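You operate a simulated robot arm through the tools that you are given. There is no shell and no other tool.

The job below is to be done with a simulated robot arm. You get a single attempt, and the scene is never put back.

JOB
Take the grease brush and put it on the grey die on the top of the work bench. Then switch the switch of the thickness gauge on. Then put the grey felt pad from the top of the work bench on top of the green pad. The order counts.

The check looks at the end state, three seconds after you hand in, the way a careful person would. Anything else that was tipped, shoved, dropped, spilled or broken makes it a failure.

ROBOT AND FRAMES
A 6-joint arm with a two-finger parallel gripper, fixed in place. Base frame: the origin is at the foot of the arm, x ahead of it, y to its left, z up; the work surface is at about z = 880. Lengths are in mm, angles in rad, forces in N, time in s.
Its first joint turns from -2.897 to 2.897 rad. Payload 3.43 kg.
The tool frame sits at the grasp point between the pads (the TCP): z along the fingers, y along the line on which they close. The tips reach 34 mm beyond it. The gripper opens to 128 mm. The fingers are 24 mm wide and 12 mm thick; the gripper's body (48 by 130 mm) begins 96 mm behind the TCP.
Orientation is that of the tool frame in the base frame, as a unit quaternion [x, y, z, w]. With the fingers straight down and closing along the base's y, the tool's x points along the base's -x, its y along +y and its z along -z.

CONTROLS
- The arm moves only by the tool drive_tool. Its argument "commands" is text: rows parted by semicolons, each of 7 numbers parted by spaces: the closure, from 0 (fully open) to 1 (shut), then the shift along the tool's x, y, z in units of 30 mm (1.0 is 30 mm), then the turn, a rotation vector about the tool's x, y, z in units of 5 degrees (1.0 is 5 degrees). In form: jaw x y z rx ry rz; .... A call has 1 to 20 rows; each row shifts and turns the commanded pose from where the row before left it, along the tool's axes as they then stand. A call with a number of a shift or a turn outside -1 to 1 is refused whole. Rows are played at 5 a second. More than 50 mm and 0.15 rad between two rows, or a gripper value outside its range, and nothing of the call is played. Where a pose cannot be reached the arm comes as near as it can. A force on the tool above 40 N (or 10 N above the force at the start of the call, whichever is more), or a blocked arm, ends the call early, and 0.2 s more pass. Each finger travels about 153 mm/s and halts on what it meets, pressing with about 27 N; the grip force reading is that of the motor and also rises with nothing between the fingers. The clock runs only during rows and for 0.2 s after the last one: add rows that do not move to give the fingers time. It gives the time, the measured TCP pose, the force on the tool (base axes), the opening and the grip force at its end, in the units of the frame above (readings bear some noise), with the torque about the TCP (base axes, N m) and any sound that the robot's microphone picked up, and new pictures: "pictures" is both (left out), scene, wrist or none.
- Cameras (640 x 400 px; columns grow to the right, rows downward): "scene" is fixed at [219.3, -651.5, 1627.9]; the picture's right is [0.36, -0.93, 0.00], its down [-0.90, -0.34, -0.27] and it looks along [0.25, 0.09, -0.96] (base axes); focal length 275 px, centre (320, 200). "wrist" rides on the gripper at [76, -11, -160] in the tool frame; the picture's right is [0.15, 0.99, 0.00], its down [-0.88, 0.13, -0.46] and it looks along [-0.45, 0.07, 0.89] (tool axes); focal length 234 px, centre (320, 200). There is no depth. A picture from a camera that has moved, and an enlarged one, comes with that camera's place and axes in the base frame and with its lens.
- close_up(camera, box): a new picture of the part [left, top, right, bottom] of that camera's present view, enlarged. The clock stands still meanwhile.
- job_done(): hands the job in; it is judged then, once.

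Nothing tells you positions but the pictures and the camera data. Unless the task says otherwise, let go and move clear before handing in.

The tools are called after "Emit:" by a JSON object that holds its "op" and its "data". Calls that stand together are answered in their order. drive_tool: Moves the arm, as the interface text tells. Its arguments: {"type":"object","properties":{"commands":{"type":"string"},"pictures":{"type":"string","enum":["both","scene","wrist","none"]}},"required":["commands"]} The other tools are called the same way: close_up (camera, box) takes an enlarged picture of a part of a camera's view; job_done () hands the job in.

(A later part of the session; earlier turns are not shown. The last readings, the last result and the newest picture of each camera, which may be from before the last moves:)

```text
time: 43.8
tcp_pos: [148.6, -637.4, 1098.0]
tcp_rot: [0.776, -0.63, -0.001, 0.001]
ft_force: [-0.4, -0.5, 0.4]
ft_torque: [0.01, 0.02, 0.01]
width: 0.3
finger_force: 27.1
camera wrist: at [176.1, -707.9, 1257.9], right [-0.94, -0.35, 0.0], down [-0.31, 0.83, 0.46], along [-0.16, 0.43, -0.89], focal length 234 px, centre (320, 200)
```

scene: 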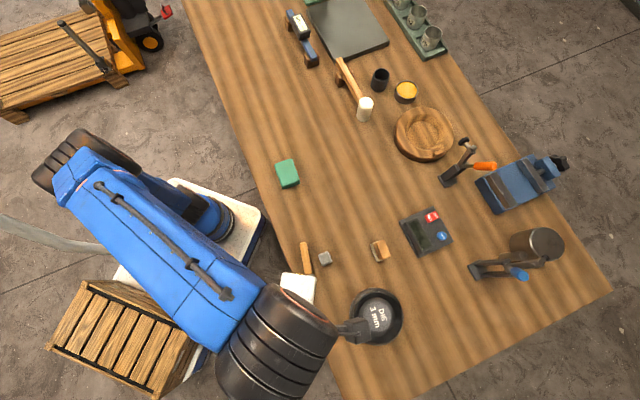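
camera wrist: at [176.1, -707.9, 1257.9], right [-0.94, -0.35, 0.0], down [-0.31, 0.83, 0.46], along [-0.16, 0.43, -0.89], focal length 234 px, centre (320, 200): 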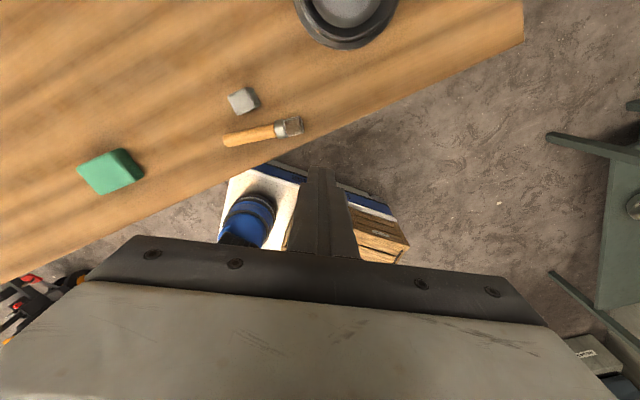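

The brush slipped out while tipping. It landed on the bench near the front edge, beside the grey pad, and nothing else seems moved. I'll look closely at where it lies.

Emit:
{"op": "close_up", "data": {"camera": "wrist", "box": [200, 60, 330, 170]}}

Emit:
{"op": "close_up", "data": {"camera": "scene", "box": [270, 210, 400, 350]}}

Emit:
{"op": "close_up", "data": {"camera": "wrist", "box": [280, 0, 420, 70]}}

```text
3.64 times, centred on (265, 115) of wrist
camera zoom: at [176.1, -707.9, 1257.9], right [-0.94, -0.35, 0.0], down [-0.31, 0.83, 0.46], along [-0.16, 0.43, -0.89], focal length 852 px, centre (520, 509)
```

zoom: 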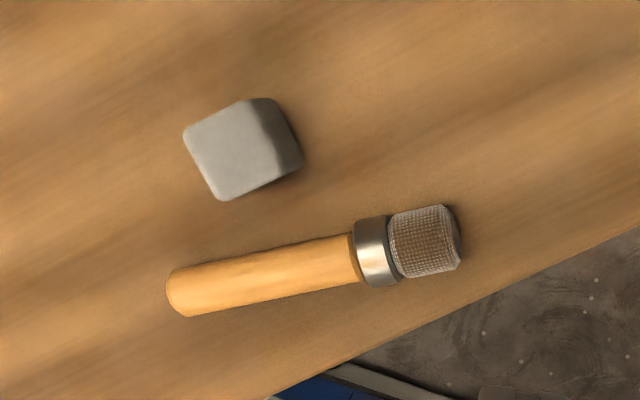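

```text
2.86 times, centred on (335, 280) of scene
camera zoom: at [219.3, -651.5, 1627.9], right [0.36, -0.93, 0.0], down [-0.9, -0.34, -0.27], along [0.25, 0.09, -0.96], focal length 786 px, centre (277, -29)
```

zoom: 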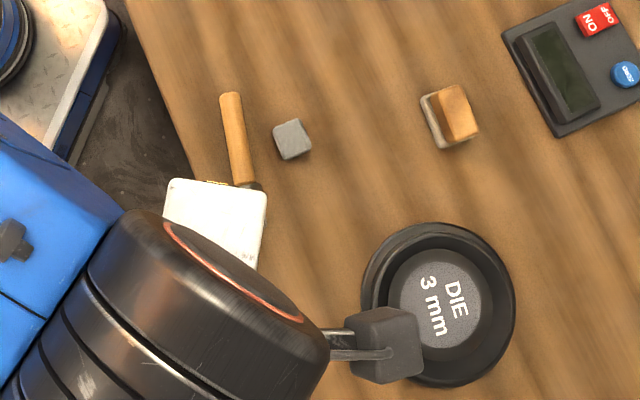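

```text
4.57 times, centred on (350, 35) of wrist
camera zoom: at [176.1, -707.9, 1257.9], right [-0.94, -0.35, 0.0], down [-0.31, 0.83, 0.46], along [-0.16, 0.43, -0.89], focal length 1070 px, centre (183, 954)
```

zoom: 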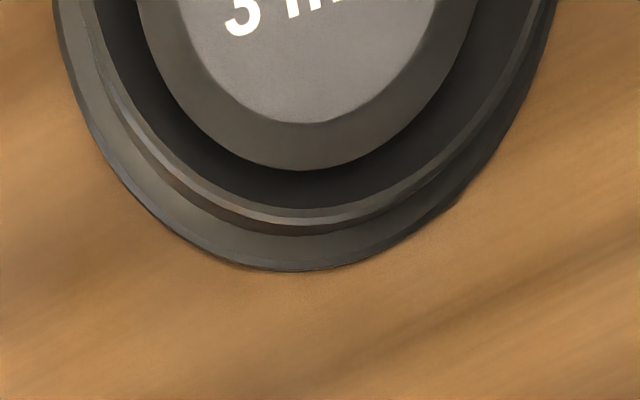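

The brush lies flat and whole, from about (283, -577) at the handle end to (183, -637) at the bristles, and the pad is untouched. I'll point the tool down, line it up across the handle, and grip near the brush's balance point this time so it can't swing.

Emit:
{"op": "drive_tool", "data": {"commands": "0.75 0 0 0 0 0 -1;0.75 0 0 0 0 0 -1;0.75 0 0 0 0 0 -1;0.75 0 0 0 0 0 -1;0.75 0 0 0 0 0 -1;0.75 0 0 0 0 0 -1;0.75 0 0 0 0 0 -1;0.75 0 0 0 0 0 -1;0.75 0 0 0 0 0 -1;0.75 0 0 0 0 0 -1;0.75 0 0 0 0 0 -1;0.75 0 0 0 0 0 -1;0.75 0 0 0 0 0 -1;0.75 0 0 0 0 0 -1;0.75 0 0 0 0 0 -1;0.75 0 0 0 0 0 -1;0.75 0 0 0 0 0 -1;0.75 0 0 0 0 0 -1;0.75 0 0 0 0 0 -1;0.75 0 0 0 0 0 -1", "pictures": "none"}}

Emit:
{"op": "drive_tool", "data": {"commands": "0.75 0 0 0 0 0 -1;0.75 0 0 0 0 0 -0.86;0.75 0.68 0.15 0.5 0 0 0;0.75 0.68 0.15 0.5 0 0 0;0.75 0.68 0.15 0.5 0 0 0;0.75 0.68 0.15 0.5 0 0 0;0.75 0 0 0 0 0 0"}}

Emit:
{"op": "close_up", "data": {"camera": "wrist", "box": [220, 100, 420, 260]}}

```text
time: 48.0
tcp_pos: [147.4, -637.5, 1097.2]
tcp_rot: [0.982, 0.191, -0.001, 0.0]
ft_force: [0.3, -0.4, -0.1]
ft_torque: [0.03, -0.01, -0.02]
width: 32.2
finger_force: 0.0
```

```text
time: 49.6
tcp_pos: [228.6, -608.7, 1039.8]
tcp_rot: [0.963, 0.269, -0.001, 0.0]
ft_force: [0.6, 0.1, -0.2]
ft_torque: [-0.03, 0.01, -0.02]
width: 32.1
finger_force: 0.0
camera wrist: at [288.2, -559.5, 1198.8], right [0.64, -0.77, 0.0], down [-0.68, -0.57, 0.46], along [-0.35, -0.29, -0.89], focal length 234 px, centre (320, 200)
```

scene: 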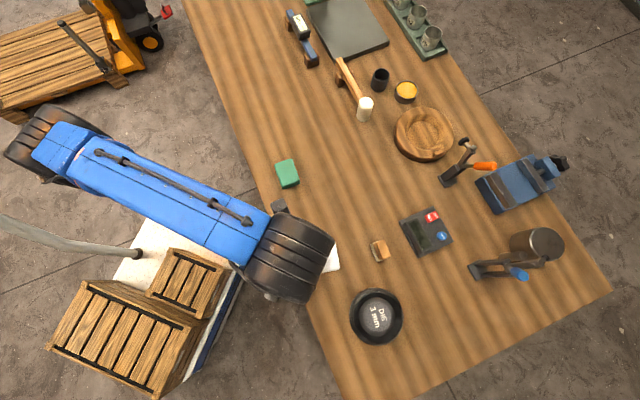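
wrist: 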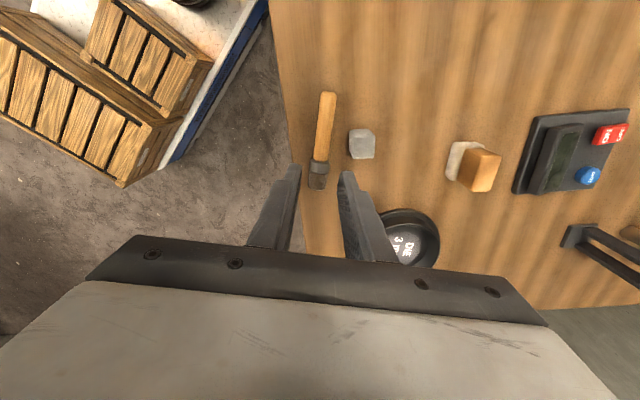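

```text
2.50 times, centred on (320, 180) of wrist
camera zoom: at [288.2, -559.5, 1198.8], right [0.64, -0.77, 0.0], down [-0.68, -0.57, 0.46], along [-0.35, -0.29, -0.89], focal length 585 px, centre (320, 250)
```

zoom: 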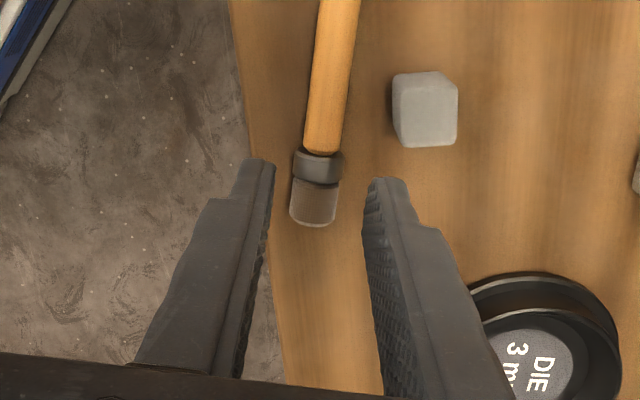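

The brush is about 4 mm off to one side and turned 2.5 degrees from the tool, and the pad leaves enough room for the finger. I'll correct and descend to just above the bench.

Emit:
{"op": "drive_tool", "data": {"commands": "0.77 -0.1 0.133 0 0 0 -0.5;0.77 0 0 0.95 0 0 0;0.77 0 0 0.95 0 0 0;0.77 0 0 0.95 0 0 0;0.77 0 0 0 0 0 0"}}

Emit:
{"op": "close_up", "data": {"camera": "wrist", "box": [220, 100, 420, 260]}}

```text
time: 50.8
tcp_pos: [227.5, -614.7, 952.4]
tcp_rot: [0.957, 0.289, -0.001, 0.0]
ft_force: [1.0, 0.6, 0.5]
ft_torque: [0.0, 0.03, 0.03]
width: 29.4
finger_force: 0.1
camera wrist: at [285.5, -562.1, 1110.9], right [0.67, -0.74, 0.0], down [-0.66, -0.6, 0.46], along [-0.34, -0.31, -0.89], focal length 234 px, centre (320, 200)
```

scene: 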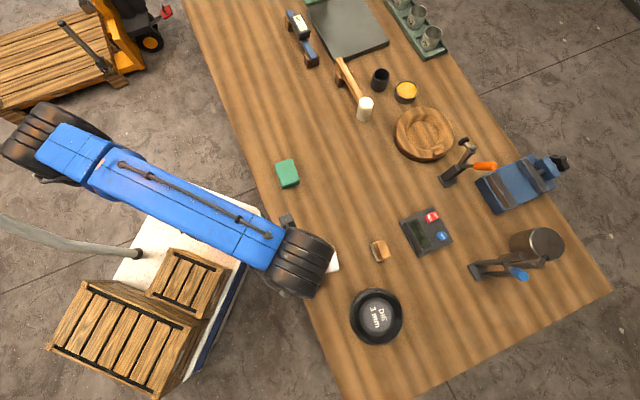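
wrist: 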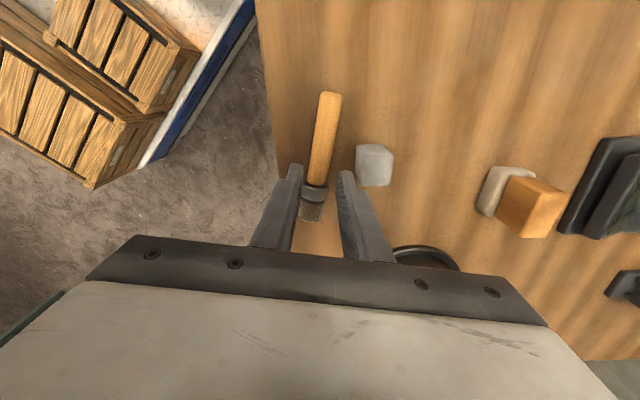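

```text
2.50 times, centred on (320, 180) of wrist
camera zoom: at [285.5, -562.1, 1110.9], right [0.67, -0.74, 0.0], down [-0.66, -0.6, 0.46], along [-0.34, -0.31, -0.89], focal length 585 px, centre (320, 250)
```

zoom: 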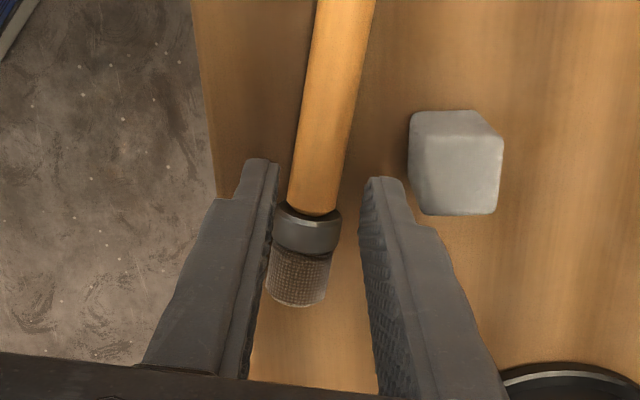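

The tool is lined up with the handle. I'll descend to tips about 2 mm above the bench.

Emit:
{"op": "drive_tool", "data": {"commands": "0.77 0 0 0.6 0 0 0;0.77 0 0 0.4 0 0 0;0.77 0 0 0.15 0 0 0;0.77 0 0 0 0 0 0", "pictures": "wrist"}}

Emit:
{"op": "close_up", "data": {"camera": "wrist", "box": [220, 100, 420, 260]}}

```text
time: 51.8
tcp_pos: [227.0, -616.0, 918.8]
tcp_rot: [0.957, 0.289, -0.001, 0.0]
ft_force: [0.1, 0.3, 0.0]
ft_torque: [-0.02, -0.05, -0.02]
width: 29.2
finger_force: 0.0
camera wrist: at [285.1, -563.0, 1077.4], right [0.67, -0.74, 0.0], down [-0.66, -0.6, 0.46], along [-0.34, -0.31, -0.89], focal length 234 px, centre (320, 200)
```

wrist: 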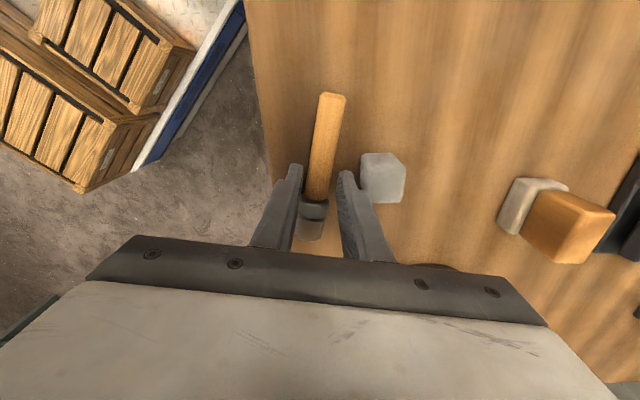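

```text
2.50 times, centred on (320, 180) of wrist
camera zoom: at [285.1, -563.0, 1077.4], right [0.67, -0.74, 0.0], down [-0.66, -0.6, 0.46], along [-0.34, -0.31, -0.89], focal length 585 px, centre (320, 250)
```

zoom: 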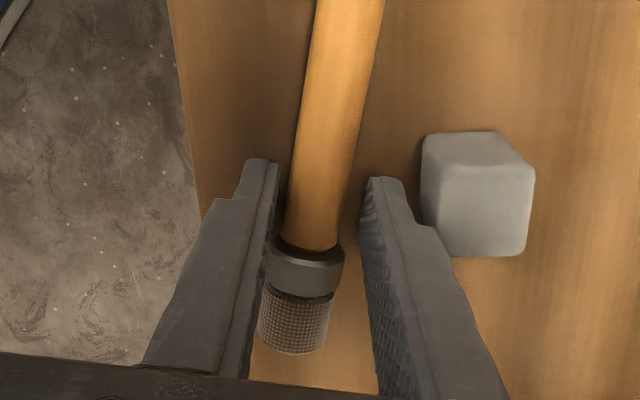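

The fingers straddle the handle without touching the pad. I'll go down 2.4 mm more and close.

Emit:
{"op": "drive_tool", "data": {"commands": "0.77 0 0 0.08 0 0 0;0.77 0 0 0 0 0 0;0.85 0 0 0 0 0 0;0.95 0 0 0 0 0 0;1 0 0 0 0 0 0;1 0 0 0 0 0 0", "pictures": "wrist"}}

Emit:
{"op": "close_up", "data": {"camera": "wrist", "box": [220, 100, 420, 260]}}

```text
time: 53.2
tcp_pos: [226.9, -614.7, 915.9]
tcp_rot: [0.957, 0.29, -0.001, 0.0]
ft_force: [-0.6, 0.1, 0.8]
ft_torque: [0.02, 0.01, 0.0]
width: 18.5
finger_force: 26.2
camera wrist: at [285.3, -562.8, 1075.0], right [0.67, -0.74, 0.0], down [-0.66, -0.6, 0.46], along [-0.34, -0.31, -0.89], focal length 234 px, centre (320, 200)
```

wrist: 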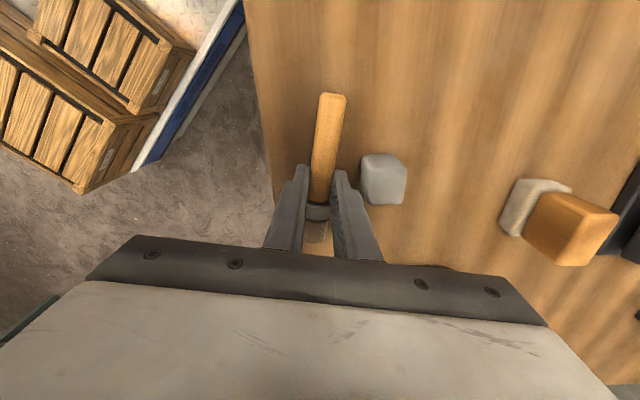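

```text
2.50 times, centred on (320, 180) of wrist
camera zoom: at [285.3, -562.8, 1075.0], right [0.67, -0.74, 0.0], down [-0.66, -0.6, 0.46], along [-0.34, -0.31, -0.89], focal length 585 px, centre (320, 250)
```

zoom: 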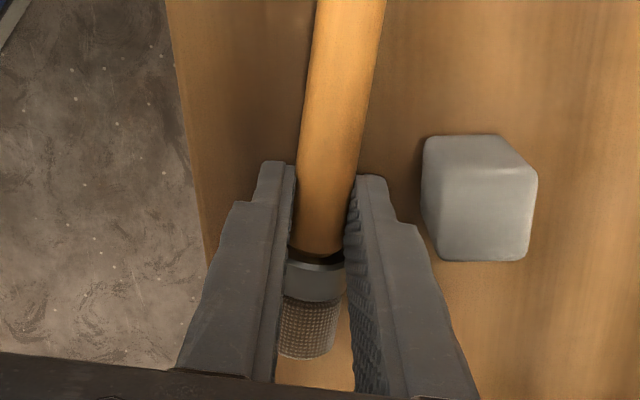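

I have the brush near its balance point. I'll lift slowly and check that it's stable.

Emit:
{"op": "drive_tool", "data": {"commands": "1 0 0 -0.1 0 0 0;1 0 0 -0.2 0 0 0;1 0 0 -0.3 0 0 0;1 0 0 -0.35 0 0 0;1 0 0 -0.35 0 0 0;1 0 0 -0.35 0 0 0;1 0 0 -0.35 0 0 0;1 0 0 -0.3 0 0 0;1 0 0 -0.2 0 0 0;1 0 0 0 0 0 0"}}

Emit:
{"op": "close_up", "data": {"camera": "wrist", "box": [220, 60, 460, 260]}}

Emit:
{"op": "close_up", "data": {"camera": "scene", "box": [290, 220, 450, 350]}}

```text
time: 55.4
tcp_pos: [227.3, -615.1, 990.2]
tcp_rot: [0.957, 0.289, -0.001, 0.0]
ft_force: [-0.1, -0.8, 0.7]
ft_torque: [-0.02, 0.02, 0.0]
width: 18.5
finger_force: 26.8
camera wrist: at [285.1, -563.3, 1149.6], right [0.67, -0.74, 0.0], down [-0.66, -0.6, 0.46], along [-0.34, -0.31, -0.89], focal length 234 px, centre (320, 200)
```

scene: 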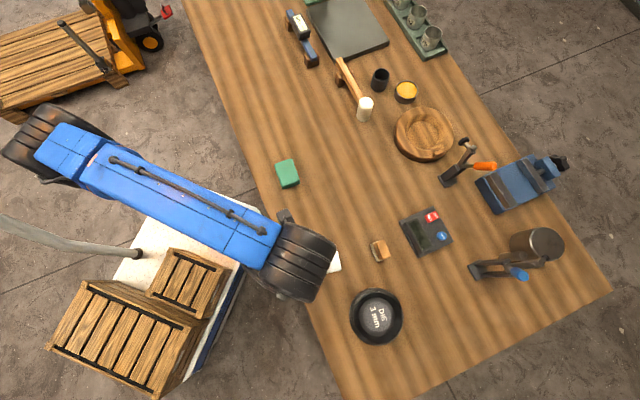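
wrist: 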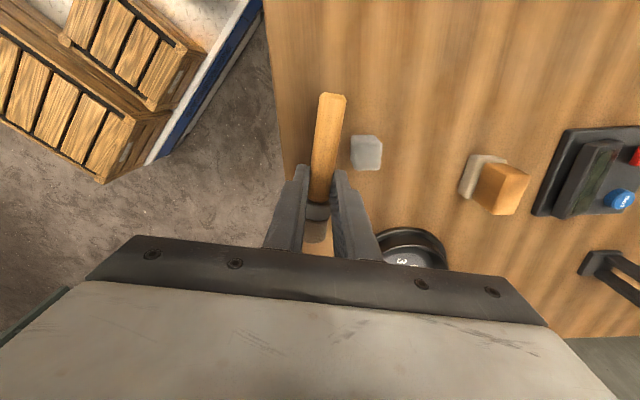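

```text
2.00 times, centred on (340, 160) of wrist
camera zoom: at [285.1, -563.3, 1149.6], right [0.67, -0.74, 0.0], down [-0.66, -0.6, 0.46], along [-0.34, -0.31, -0.89], focal length 468 px, centre (280, 280)
```

zoom: 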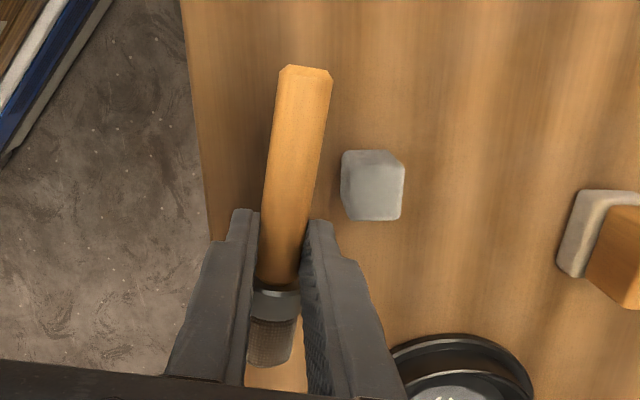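

```text
3.08 times, centred on (370, 285) of scene
camera zoom: at [219.3, -651.5, 1627.9], right [0.36, -0.93, 0.0], down [-0.9, -0.34, -0.27], along [0.25, 0.09, -0.96], focal length 846 px, centre (166, -62)
```

zoom: 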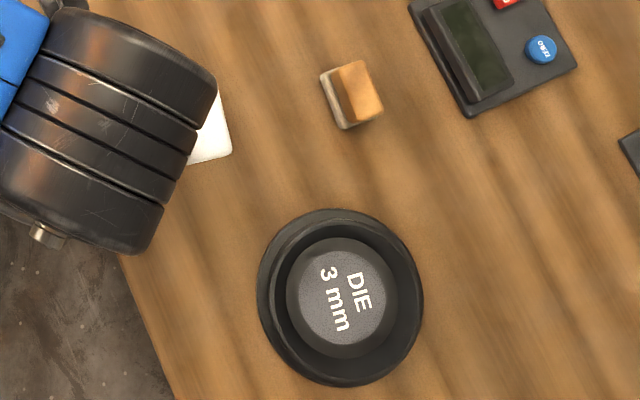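

The brush is steady and level. I'll move slowly toward the die at this height, stopping halfway to check its shape and height.

Emit:
{"op": "drive_tool", "data": {"commands": "1 -0.25 0.24 0 0 0 0;1 -0.49 0.475 0 0 0 0;1 -0.49 0.475 0 0 0 0;1 -0.49 0.475 0 0 0 0;1 -0.49 0.475 0 0 0 0;1 -0.49 0.475 0 0 0 0;1 -0.25 0.24 0 0 0 0;1 0 0 0 0 0 0"}}

Emit:
{"op": "close_up", "data": {"camera": "wrist", "box": [260, 60, 500, 260]}}

```text
time: 57.2
tcp_pos: [200.8, -735.2, 991.4]
tcp_rot: [0.957, 0.29, -0.001, 0.0]
ft_force: [-0.3, -1.0, -0.8]
ft_torque: [-0.06, 0.01, 0.03]
width: 18.5
finger_force: 26.6
camera wrist: at [258.6, -683.4, 1150.0], right [0.67, -0.74, 0.0], down [-0.66, -0.6, 0.46], along [-0.34, -0.31, -0.89], focal length 234 px, centre (320, 200)
```

scene: 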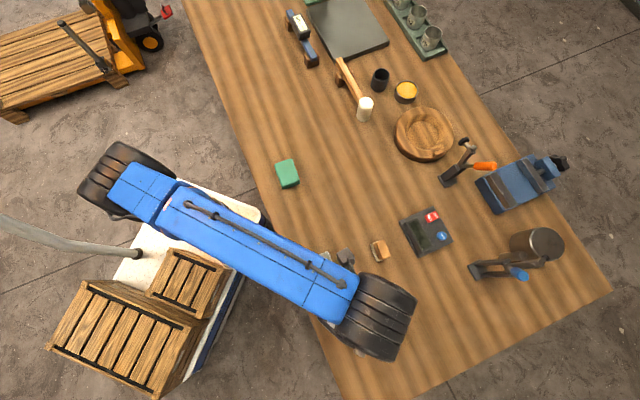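
wrist: 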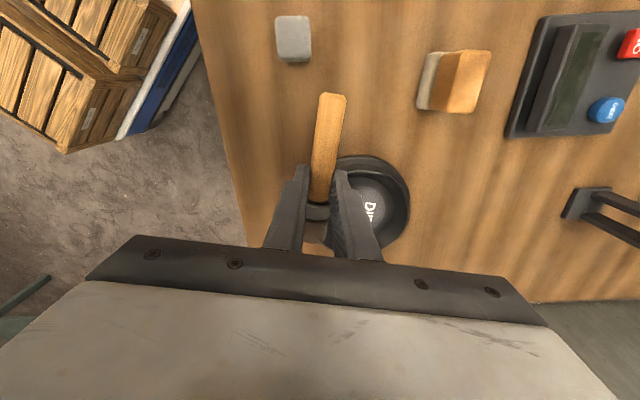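

```text
2.00 times, centred on (380, 160) of wrist
camera zoom: at [258.6, -683.4, 1150.0], right [0.67, -0.74, 0.0], down [-0.66, -0.6, 0.46], along [-0.34, -0.31, -0.89], focal length 468 px, centre (200, 280)
```

zoom: 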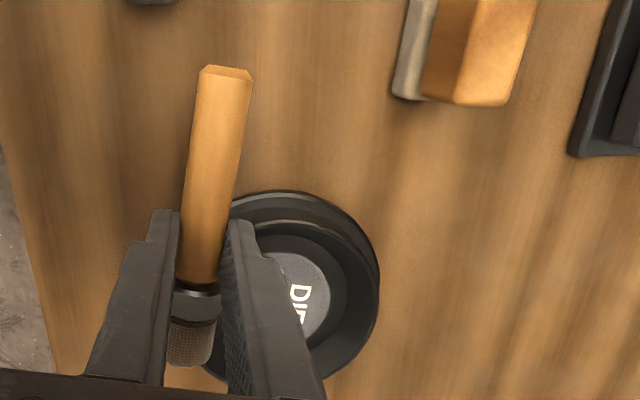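

The die top works out at about z 897, level with its rim, centred near (180, -818). I'll move the brush over the centre and lower to about 10 mm above it.

Emit:
{"op": "drive_tool", "data": {"commands": "1 -0.3 0.3 0 0 0 0;1 -0.6 0.6 0 0 0 0;1 -0.6 0.6 0 0 0 0;1 -0.36 0.33 0 0 0 0;1 -0.1 0.1 0 0 0 0;1 0 0 0.2 0 0 0;1 0 0 0.4 0 0 0;1 0 0 0.4 0 0 0;1 0 0 0.3 0 0 0;1 0 0 0.1 0 0 0;1 0 0 0 0 0 0"}}

Emit:
{"op": "close_up", "data": {"camera": "wrist", "box": [220, 60, 460, 260]}}

```text
time: 59.6
tcp_pos: [184.4, -815.7, 948.9]
tcp_rot: [0.957, 0.291, -0.001, 0.0]
ft_force: [0.7, -0.3, -1.0]
ft_torque: [-0.03, 0.0, 0.0]
width: 18.4
finger_force: 27.5
camera wrist: at [241.7, -764.2, 1108.1], right [0.67, -0.74, 0.0], down [-0.66, -0.6, 0.46], along [-0.34, -0.31, -0.89], focal length 234 px, centre (320, 200)
```

scene: 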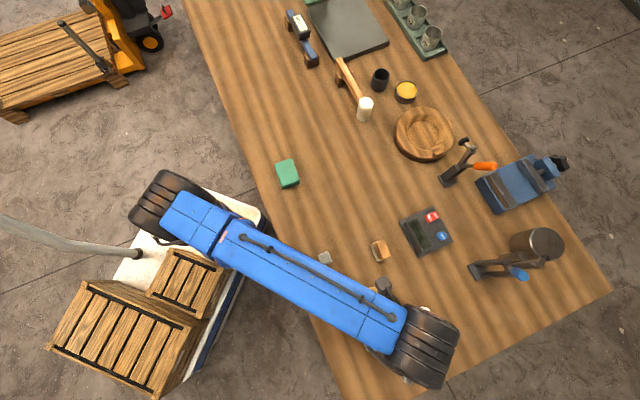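
wrist: 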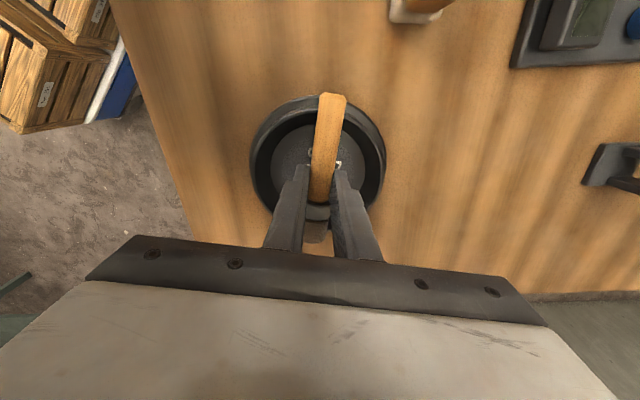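

```text
2.00 times, centred on (340, 160) of wrist
camera zoom: at [241.7, -764.2, 1108.1], right [0.67, -0.74, 0.0], down [-0.66, -0.6, 0.46], along [-0.34, -0.31, -0.89], focal length 468 px, centre (280, 280)
```

zoom: 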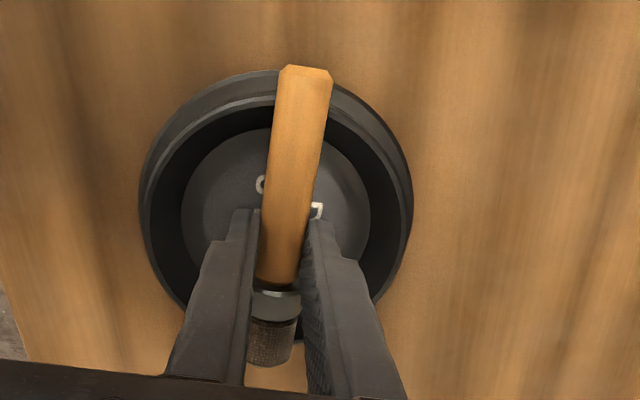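

The brush is centred above the die, whose rim may stand slightly higher than its top. I'll shift about 10 mm toward the handle end so the brush head sits on the grey face, then descend gently.

Emit:
{"op": "drive_tool", "data": {"commands": "1 0.17 0 0 0 0 0;1 0.17 0 0 0 0 0;1 0 0 0.15 0 0 0;1 0 0 0.15 0 0 0;1 0 0 0 0 0 0", "pictures": "wrist"}}

Emit:
{"op": "close_up", "data": {"camera": "wrist", "box": [220, 60, 420, 260]}}

Emit:
{"op": "drive_tool", "data": {"commands": "1 0 0 0.07 0 0 0;1 0 0 0 0 0 0", "pictures": "none"}}

```text
time: 60.8
tcp_pos: [192.2, -809.8, 941.4]
tcp_rot: [0.957, 0.289, 0.0, 0.001]
ft_force: [-1.7, -1.4, 14.8]
ft_torque: [0.32, -0.53, -0.06]
width: 18.4
finger_force: 27.0
camera wrist: at [249.8, -757.3, 1100.3], right [0.67, -0.74, 0.0], down [-0.66, -0.6, 0.46], along [-0.34, -0.31, -0.89], focal length 234 px, centre (320, 200)
```

wrist: 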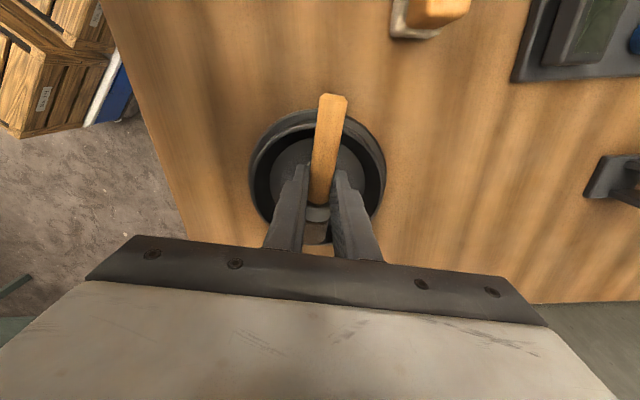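

```text
2.00 times, centred on (320, 160) of wrist
camera zoom: at [249.8, -757.3, 1100.3], right [0.67, -0.74, 0.0], down [-0.66, -0.6, 0.46], along [-0.34, -0.31, -0.89], focal length 468 px, centre (320, 280)
```

zoom: 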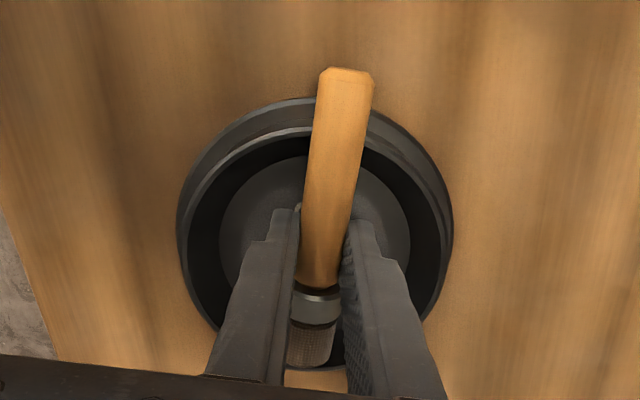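

```text
time: 61.4
tcp_pos: [191.8, -809.5, 938.5]
tcp_rot: [0.957, 0.29, 0.0, 0.0]
ft_force: [-3.1, -1.2, 13.9]
ft_torque: [0.29, -0.44, -0.01]
width: 18.4
finger_force: 27.0
```

I feel contact at 15 N about 42 mm toward the handle end, so the handle is touching the rim and the head is still above the grey face. I'll tilt the head down while lowering, in small steps.

Emit:
{"op": "drive_tool", "data": {"commands": "1 0 0 0.03 0 0.5 0;1 0 0 0 0 0 0", "pictures": "none"}}

Emit:
{"op": "drive_tool", "data": {"commands": "1 0 0 0.06 0 0.4 0;1 0 0 0 0 0 0", "pictures": "none"}}

```text
time: 62.0
tcp_pos: [190.1, -810.7, 936.7]
tcp_rot: [0.957, 0.291, 0.021, -0.006]
ft_force: [-3.1, -1.7, 8.7]
ft_torque: [0.18, -0.24, 0.07]
width: 18.2
finger_force: 27.2
```

```text
time: 62.6
tcp_pos: [191.8, -810.1, 935.7]
tcp_rot: [0.956, 0.289, 0.037, -0.011]
ft_force: [-1.7, -2.9, 9.8]
ft_torque: [-0.24, 0.29, 0.02]
width: 18.3
finger_force: 26.7
```

The contact point has moved to the head side, about 24 mm from the die's centre, so the head is now resting on the grey face. I'll open gently.

Emit:
{"op": "drive_tool", "data": {"commands": "0.84 0 0 0 0 0 0;0.82 0 0 0 0 0 0;0.79 0 0 0 0 0 0;0.76 0 0 0 0 0 0;0.74 0 0 0 0 0 0;0.74 0 0 0 0 0 0", "pictures": "wrist"}}

Emit:
{"op": "close_up", "data": {"camera": "wrist", "box": [220, 60, 420, 260]}}

```text
time: 64.0
tcp_pos: [192.3, -810.1, 934.5]
tcp_rot: [0.956, 0.29, 0.036, -0.011]
ft_force: [0.0, -0.5, -0.4]
ft_torque: [0.01, -0.01, -0.02]
width: 33.1
finger_force: 0.0
camera wrist: at [239.5, -765.1, 1099.2], right [0.67, -0.74, 0.01], down [-0.69, -0.62, 0.39], along [-0.28, -0.27, -0.92], focal length 234 px, centre (320, 200)
```

wrist: 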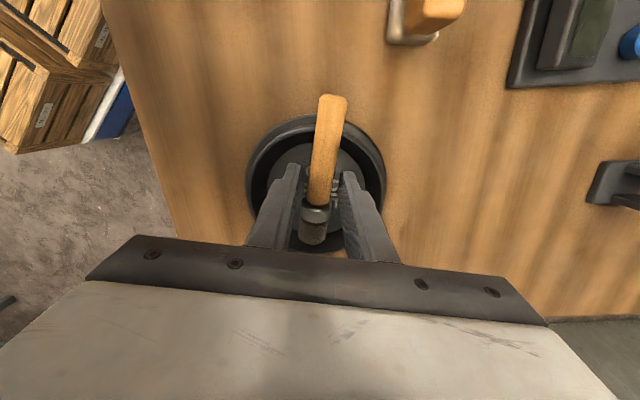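

```text
2.00 times, centred on (320, 160) of wrist
camera zoom: at [239.5, -765.1, 1099.2], right [0.67, -0.74, 0.01], down [-0.69, -0.62, 0.39], along [-0.28, -0.27, -0.92], focal length 468 px, centre (320, 280)
```

zoom: 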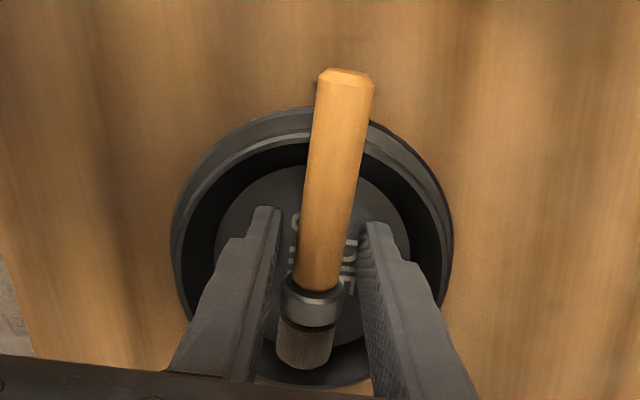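

The brush has settled with its head on the die. I'll rise straight up and check it.

Emit:
{"op": "drive_tool", "data": {"commands": "0.74 0 0 -0.15 0 0 0;0.74 0 0 -0.4 0 0 0;0.74 0 0 -0.8 0 0 0;0.74 0 0 -1 0 0 0;0.74 0 0 -1 0 0 0;0.74 0 0 0 0 0 0"}}

Emit:
{"op": "close_up", "data": {"camera": "wrist", "box": [220, 60, 420, 260]}}

```text
time: 65.4
tcp_pos: [185.4, -816.0, 1036.2]
tcp_rot: [0.956, 0.29, 0.037, -0.011]
ft_force: [-0.4, -1.1, 0.6]
ft_torque: [0.02, 0.0, 0.03]
width: 33.3
finger_force: 0.1
camera wrist: at [233.0, -770.7, 1201.7], right [0.67, -0.74, 0.01], down [-0.69, -0.62, 0.39], along [-0.28, -0.27, -0.92], focal length 234 px, centre (320, 200)
```

scene: 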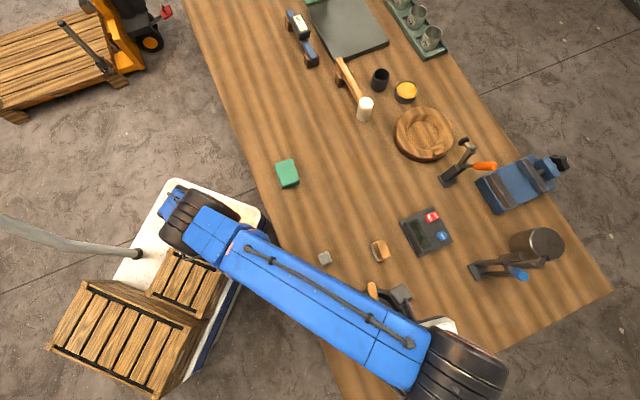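
wrist: 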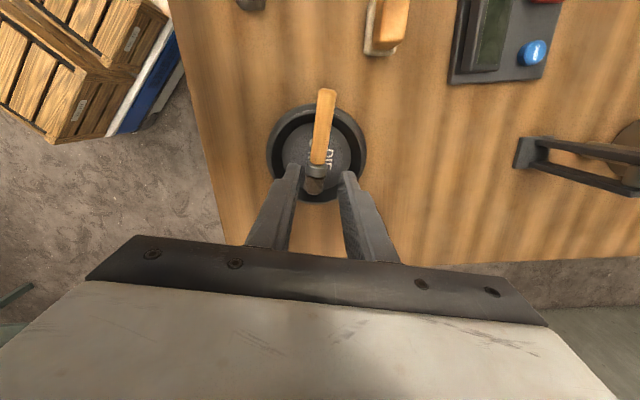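

```text
2.00 times, centred on (320, 160) of wrist
camera zoom: at [233.0, -770.7, 1201.7], right [0.67, -0.74, 0.01], down [-0.69, -0.62, 0.39], along [-0.28, -0.27, -0.92], focal length 468 px, centre (320, 280)
```

zoom: 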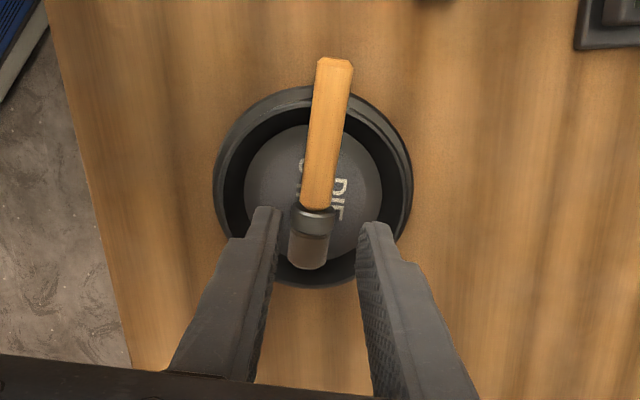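

The brush is resting stably on the die. Next is the switch: I'll close the fingers, move off, turn the tool to face the gauge, and tilt outward for a close look at the rocker.

Emit:
{"op": "drive_tool", "data": {"commands": "0.74 0 0 -0.3 0 -0.9 0;0.8 0.957 -0.145 -0.1 0 0 0;1 0.957 -0.145 -0.1 0 0 0;1 0.957 -0.145 -0.1 0 0 0;1 0.957 -0.145 -0.1 0 0 0;1 0.957 -0.145 -0.1 0 0 0;1 0.957 -0.145 -0.1 0 0 0;1 0.957 -0.145 -0.1 0 0 0;1 0.957 -0.145 -0.1 0 0 0;1 0 0 0 0 0 1;1 0 0 0 0 0 1;1 0 0 0 0 0 1;1 0 0 0 0 0 1;1 0 0 0 0 0 1;1 0 0 0 0 0 1;1 0 0 0 0 0 1;1 0 0 0 0 0 1;1 0 0 0 0 0 1;1 0 0 0 0 0 1;1 0 0 0 0 0 1", "pictures": "none"}}

Emit:
{"op": "drive_tool", "data": {"commands": "1 0 0 0 0 0 1;1 0 0 0 0 0 1;1 0 0 0 0 0 1;1 0 0 0 0 0 1;1 0 0 0 0 0 1;1 0 0 0 0 0 1;1 0 0 0 0 0 1;1 0 0 0 0 0 1;1 0 0 0 0 1 0;1 0 0 0 0 1 0;1 0 0 0 0 1 0;1 0 0 0 0 1 0;1 0 0 0 0 1 0;1 0 0 0 0 1 0;1 0 0 0 0 1 0;1 0 0 0 0 0 0"}}

```text
time: 69.6
tcp_pos: [355.3, -659.1, 1069.6]
tcp_rot: [0.983, -0.184, 0.0, 0.001]
ft_force: [-1.0, -0.1, 0.7]
ft_torque: [0.03, 0.0, 0.0]
width: 0.1
finger_force: 27.5
```

```text
time: 73.0
tcp_pos: [356.6, -659.0, 1068.0]
tcp_rot: [0.82, -0.486, 0.259, 0.155]
ft_force: [0.2, -0.8, 0.2]
ft_torque: [0.01, 0.02, -0.01]
width: 0.1
finger_force: 27.5
camera wrist: at [353.6, -626.6, 1241.5], right [-0.81, -0.58, 0.09], down [-0.59, 0.8, -0.13], along [0.01, -0.16, -0.99], focal length 234 px, centre (320, 200)
```

scene: 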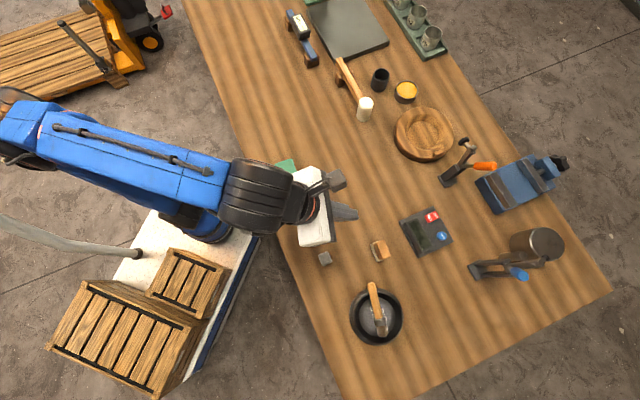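
wrist: 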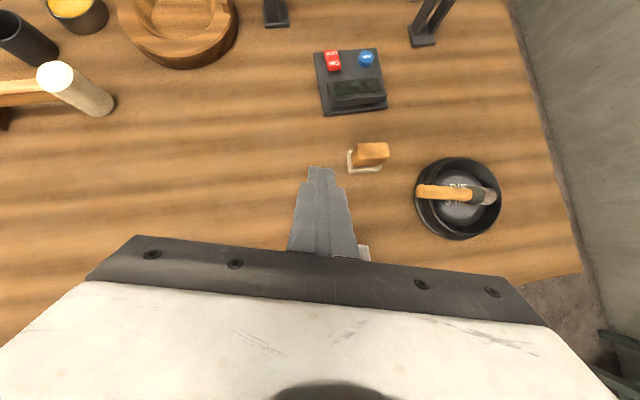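

Emit:
{"op": "close_up", "data": {"camera": "wrist", "box": [300, 30, 400, 120]}}

Emit:
{"op": "close_up", "data": {"camera": "scene", "box": [390, 195, 470, 265]}}

Emit:
{"op": "close_up", "data": {"camera": "wrist", "box": [390, 140, 530, 260]}}

```text
4.44 times, centred on (350, 75) of wrist
camera zoom: at [353.6, -626.6, 1241.5], right [-0.81, -0.58, 0.09], down [-0.59, 0.8, -0.13], along [0.01, -0.16, -0.99], focal length 1041 px, centre (187, 756)
```

zoom: 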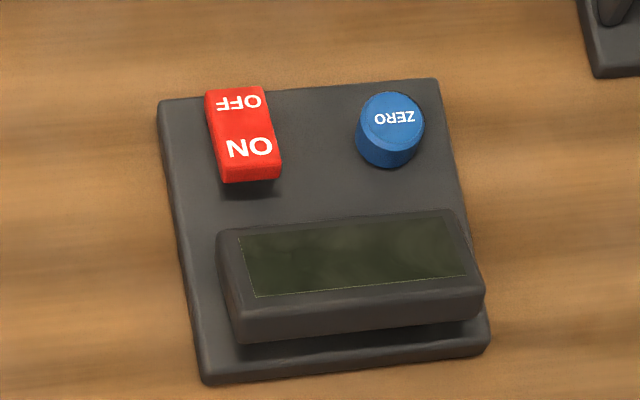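

```text
5.71 times, centred on (430, 230) of scene
camera zoom: at [219.3, -651.5, 1627.9], right [0.36, -0.93, 0.0], down [-0.9, -0.34, -0.27], along [0.25, 0.09, -0.96], focal length 1572 px, centre (-309, 29)
```

zoom: 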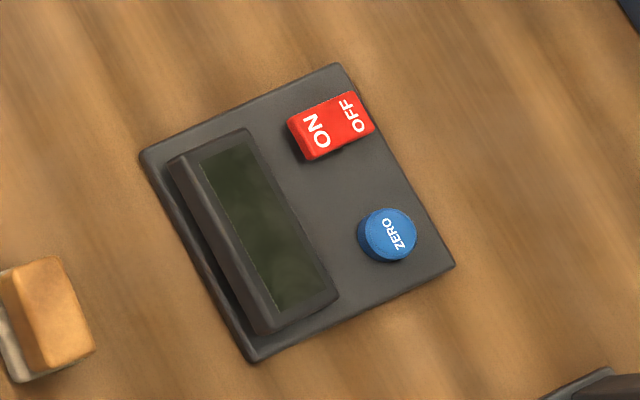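

```text
3.33 times, centred on (460, 200) of wrist
camera zoom: at [353.6, -626.6, 1241.5], right [-0.81, -0.58, 0.09], down [-0.59, 0.8, -0.13], along [0.01, -0.16, -0.99], focal length 781 px, centre (-147, 200)
```

zoom: 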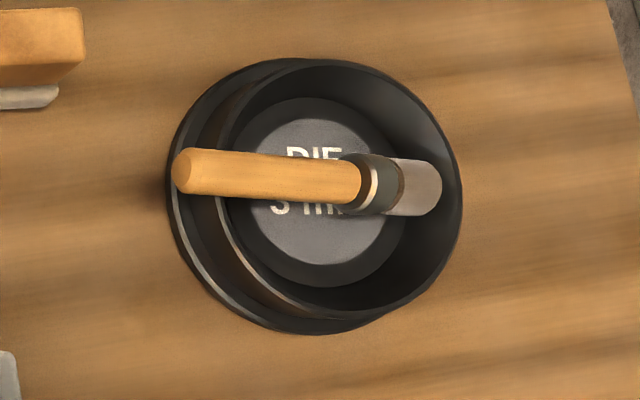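

The OFF side is pressed and the ON side raised, so I need to press ON, which both cameras place at about (470, -877, 896). The brush still sits on the die. I'll hover with the closed fingertips about 30 mm above the ON side.

Emit:
{"op": "drive_tool", "data": {"commands": "1 0.543 0.019 0.932 0 0 0;1 0.543 0.019 0.932 0 0 0;1 0.543 0.019 0.932 0 0 0;1 0.543 0.019 0.932 0 0 0;1 0.543 0.019 0.932 0 0 0;1 0.543 0.019 0.932 0 0 0;1 0.543 0.019 0.932 0 0 0;1 0.543 0.019 0.932 0 0 0;1 0 0 0 0 0 0"}}

Emit:
{"op": "close_up", "data": {"camera": "wrist", "box": [260, 90, 420, 230]}}

Emit:
{"op": "close_up", "data": {"camera": "scene", "box": [380, 180, 480, 270]}}

```text
time: 75.0
tcp_pos: [464.3, -866.8, 960.3]
tcp_rot: [0.821, -0.485, 0.259, 0.154]
ft_force: [-0.2, -0.3, 0.1]
ft_torque: [-0.01, 0.0, -0.01]
width: 0.0
finger_force: 26.9
camera wrist: at [460.7, -835.9, 1133.9], right [-0.81, -0.58, 0.09], down [-0.59, 0.8, -0.13], along [0.01, -0.16, -0.99], focal length 234 px, centre (320, 200)
```

scene: 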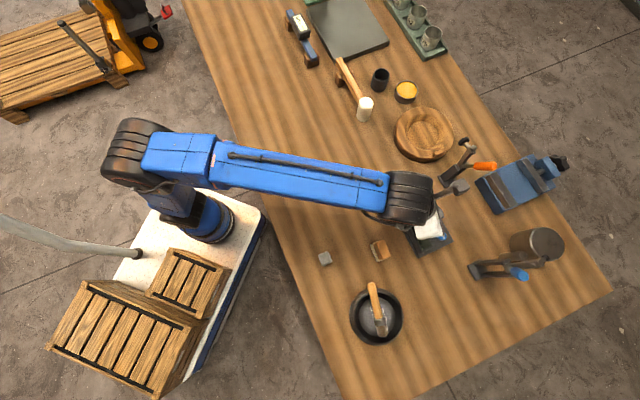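
wrist: 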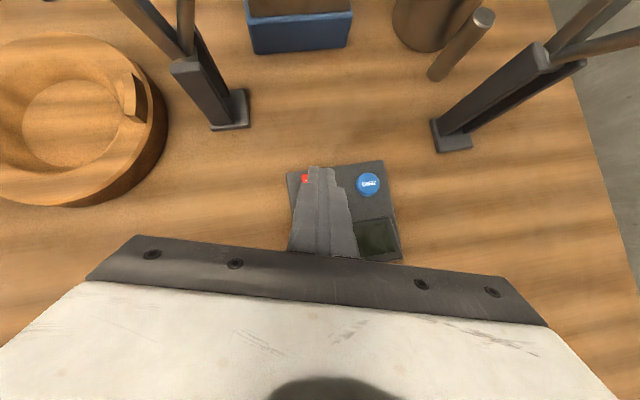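

```text
2.86 times, centred on (340, 160) of wrist
camera zoom: at [460.7, -835.9, 1133.9], right [-0.81, -0.58, 0.09], down [-0.59, 0.8, -0.13], along [0.01, -0.16, -0.99], focal length 669 px, centre (263, 314)
```

zoom: 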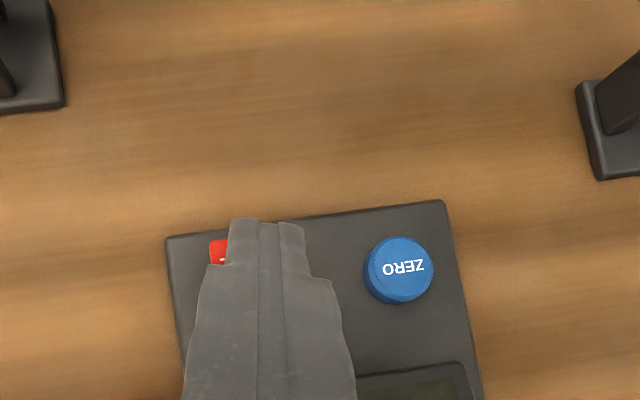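

```text
4.44 times, centred on (430, 225) of scene
camera zoom: at [219.3, -651.5, 1627.9], right [0.36, -0.93, 0.0], down [-0.9, -0.34, -0.27], along [0.25, 0.09, -0.96], focal length 1222 px, centre (-169, 89)
```

zoom: 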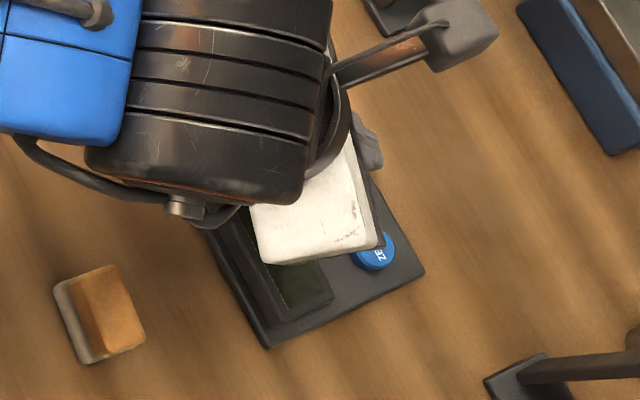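

The fingertips are lined up with the ON side. I'll descend vertically 24 mm, then in small steps while watching the force.

Emit:
{"op": "drive_tool", "data": {"commands": "1 -0.23 0 0.327 0 0 0;1 -0.23 0 0.327 0 0 0;1 0 0 0 0 0 0", "pictures": "wrist"}}

Emit:
{"op": "drive_tool", "data": {"commands": "1 -0.058 0 0.082 0 0 0;1 0 0 0 0 0 0", "pictures": "none"}}

Emit:
{"op": "drive_tool", "data": {"commands": "1 -0.058 0 0.082 0 0 0;1 0 0 0 0 0 0", "pictures": "none"}}

```text
time: 75.8
tcp_pos: [462.4, -868.1, 940.8]
tcp_rot: [0.82, -0.485, 0.261, 0.156]
ft_force: [-8.2, 6.5, 34.1]
ft_torque: [-0.06, 0.05, -0.02]
width: 0.0
finger_force: 27.2
camera wrist: at [459.5, -834.0, 1114.2], right [-0.81, -0.58, 0.09], down [-0.59, 0.8, -0.14], along [0.01, -0.16, -0.99], focal length 234 px, centre (320, 200)
```

wrist: 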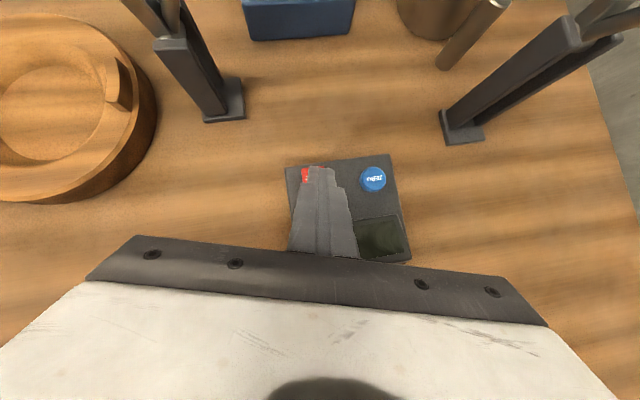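

```text
time: 76.2
tcp_pos: [463.1, -868.0, 940.7]
tcp_rot: [0.819, -0.486, 0.262, 0.158]
ft_force: [-2.1, 2.1, 12.1]
ft_torque: [0.0, 0.04, -0.14]
width: 0.0
finger_force: 26.9
stopped in row 1: the force on the tool passed its limit at 50 N (the readings are from after the stop); the commanded pose is now the measured one
```

```text
time: 76.9
tcp_pos: [463.3, -866.6, 941.1]
tcp_rot: [0.819, -0.485, 0.263, 0.159]
ft_force: [-1.5, 2.2, 10.3]
ft_torque: [-0.04, -0.05, -0.19]
width: 0.0
finger_force: 26.5
stopped in row 2: the force on the tool passed its limit at 41 N (the readings are from after the stop); the commanded pose is now the measured one
```

I met firm resistance at the tip about 10 mm earlier than expected. I'll lift and back off to see what the rocker did.

Emit:
{"op": "drive_tool", "data": {"commands": "1 0.288 0 -0.41 0 0 0;1 0.288 0 -0.41 0 0 0;1 0 0 -0.9 0 0 0;1 0 0 -0.9 0 0 0;1 0 0 0 0 0 0"}}

Emit:
{"op": "close_up", "data": {"camera": "wrist", "box": [260, 90, 420, 230]}}

```text
time: 78.1
tcp_pos: [448.3, -841.0, 1012.1]
tcp_rot: [0.819, -0.485, 0.261, 0.158]
ft_force: [0.7, -0.1, -0.5]
ft_torque: [0.0, 0.02, 0.03]
width: 0.0
finger_force: 27.0
camera wrist: at [445.6, -806.4, 1185.8], right [-0.81, -0.58, 0.09], down [-0.59, 0.8, -0.14], along [0.01, -0.17, -0.99], focal length 234 px, centre (320, 200)
```

scene: 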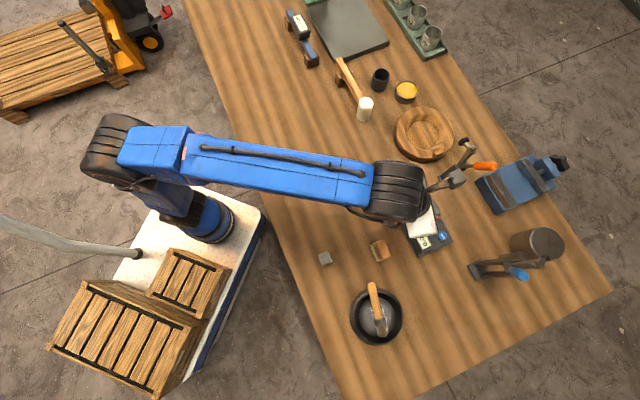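
wrist: 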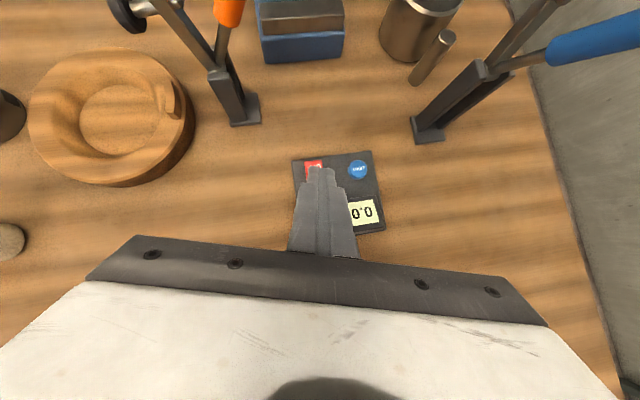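

```text
2.86 times, centred on (340, 160) of wrist
camera zoom: at [445.6, -806.4, 1185.8], right [-0.81, -0.58, 0.09], down [-0.59, 0.8, -0.14], along [0.01, -0.17, -0.99], focal length 669 px, centre (263, 314)
```

zoom: 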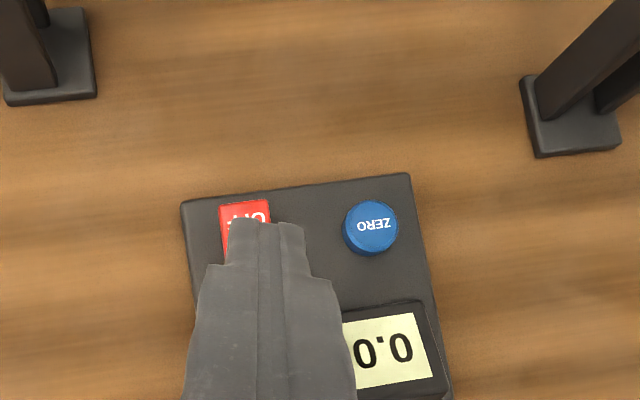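

The display now reads "0.0", so the gauge is on and the ON side stays down. Next is the grey pad: I'll retreat, straighten the tool, and look at the grey and green pads.

Emit:
{"op": "drive_tool", "data": {"commands": "1 -0.72 0 -0.79 0 0 0;1 -0.72 0 -0.79 0 0 0;1 -0.72 0 -0.79 0 0 0;1 -0.72 0 -0.79 0 0 0;1 -0.72 0 -0.79 0 0 0;1 -0.72 0 -0.79 0 0 0;1 -0.72 0 -0.79 0 0 0;1 -0.72 0 -0.79 0 0 0;0.6 0 0 0 0 -1 0;0.4 0 0 0 0 -1 0;0.4 0 0 0 0 -1 0;0.4 0 0 0 0 -1 0;0.4 0 0 0 0 -1 0;0.4 0 0 0 0 -1 0;0.4 0 0 0 0 -1 0;0.4 0 0 0 0 0 0"}}

Emit:
{"op": "close_up", "data": {"camera": "scene", "box": [340, 190, 480, 350]}}

Emit:
{"op": "close_up", "data": {"camera": "wrist", "box": [240, 80, 480, 260]}}

```text
time: 81.5
tcp_pos: [328.4, -618.5, 1067.0]
tcp_rot: [0.86, -0.51, 0.003, 0.005]
ft_force: [0.3, -0.2, 0.5]
ft_torque: [-0.01, -0.01, 0.01]
width: 76.9
finger_force: 0.2
camera wrist: at [375.0, -678.2, 1226.0], right [-0.8, -0.6, 0.01], down [-0.54, 0.71, 0.45], along [-0.27, 0.35, -0.89], focal length 234 px, centre (320, 200)
```

scene: 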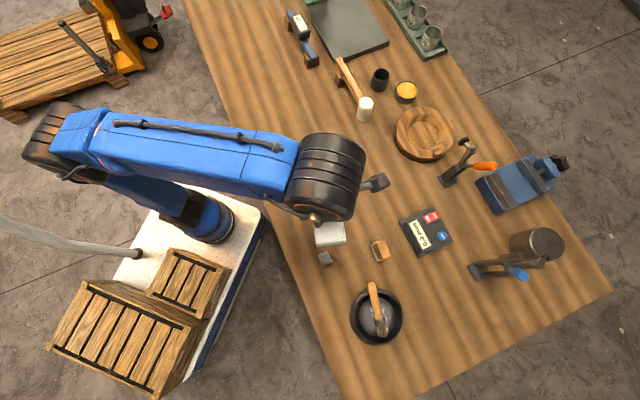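
wrist: 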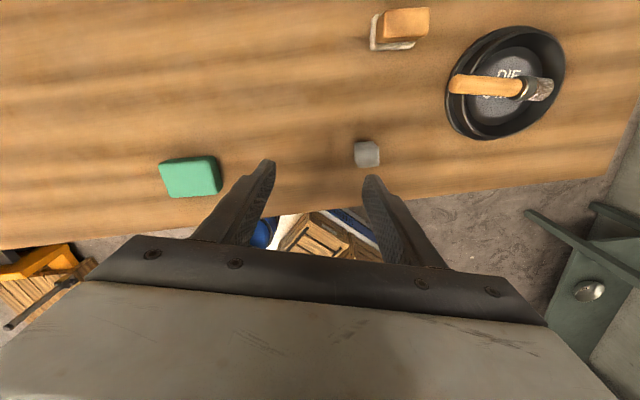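

```text
2.50 times, centred on (410, 270) of scene
camera zoom: at [219.3, -651.5, 1627.9], right [0.36, -0.93, 0.0], down [-0.9, -0.34, -0.27], along [0.25, 0.09, -0.96], focal length 688 px, centre (95, 25)
```

zoom: 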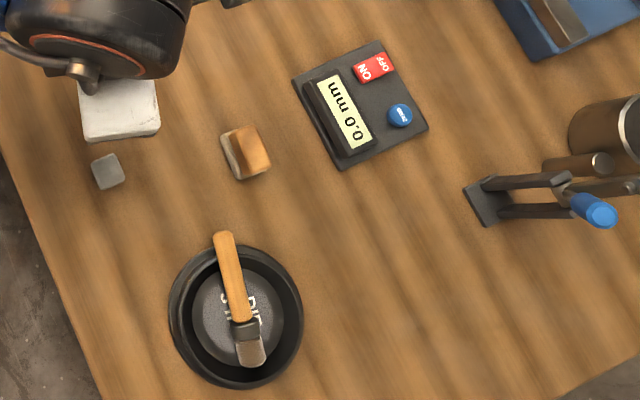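

```text
2.22 times, centred on (360, 170) of wrist
camera zoom: at [375.0, -678.2, 1226.0], right [-0.8, -0.6, 0.01], down [-0.54, 0.71, 0.45], along [-0.27, 0.35, -0.89], focal length 520 px, centre (231, 267)
```

zoom: 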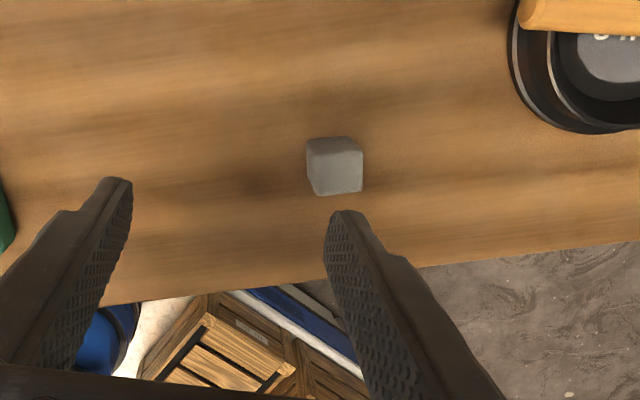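

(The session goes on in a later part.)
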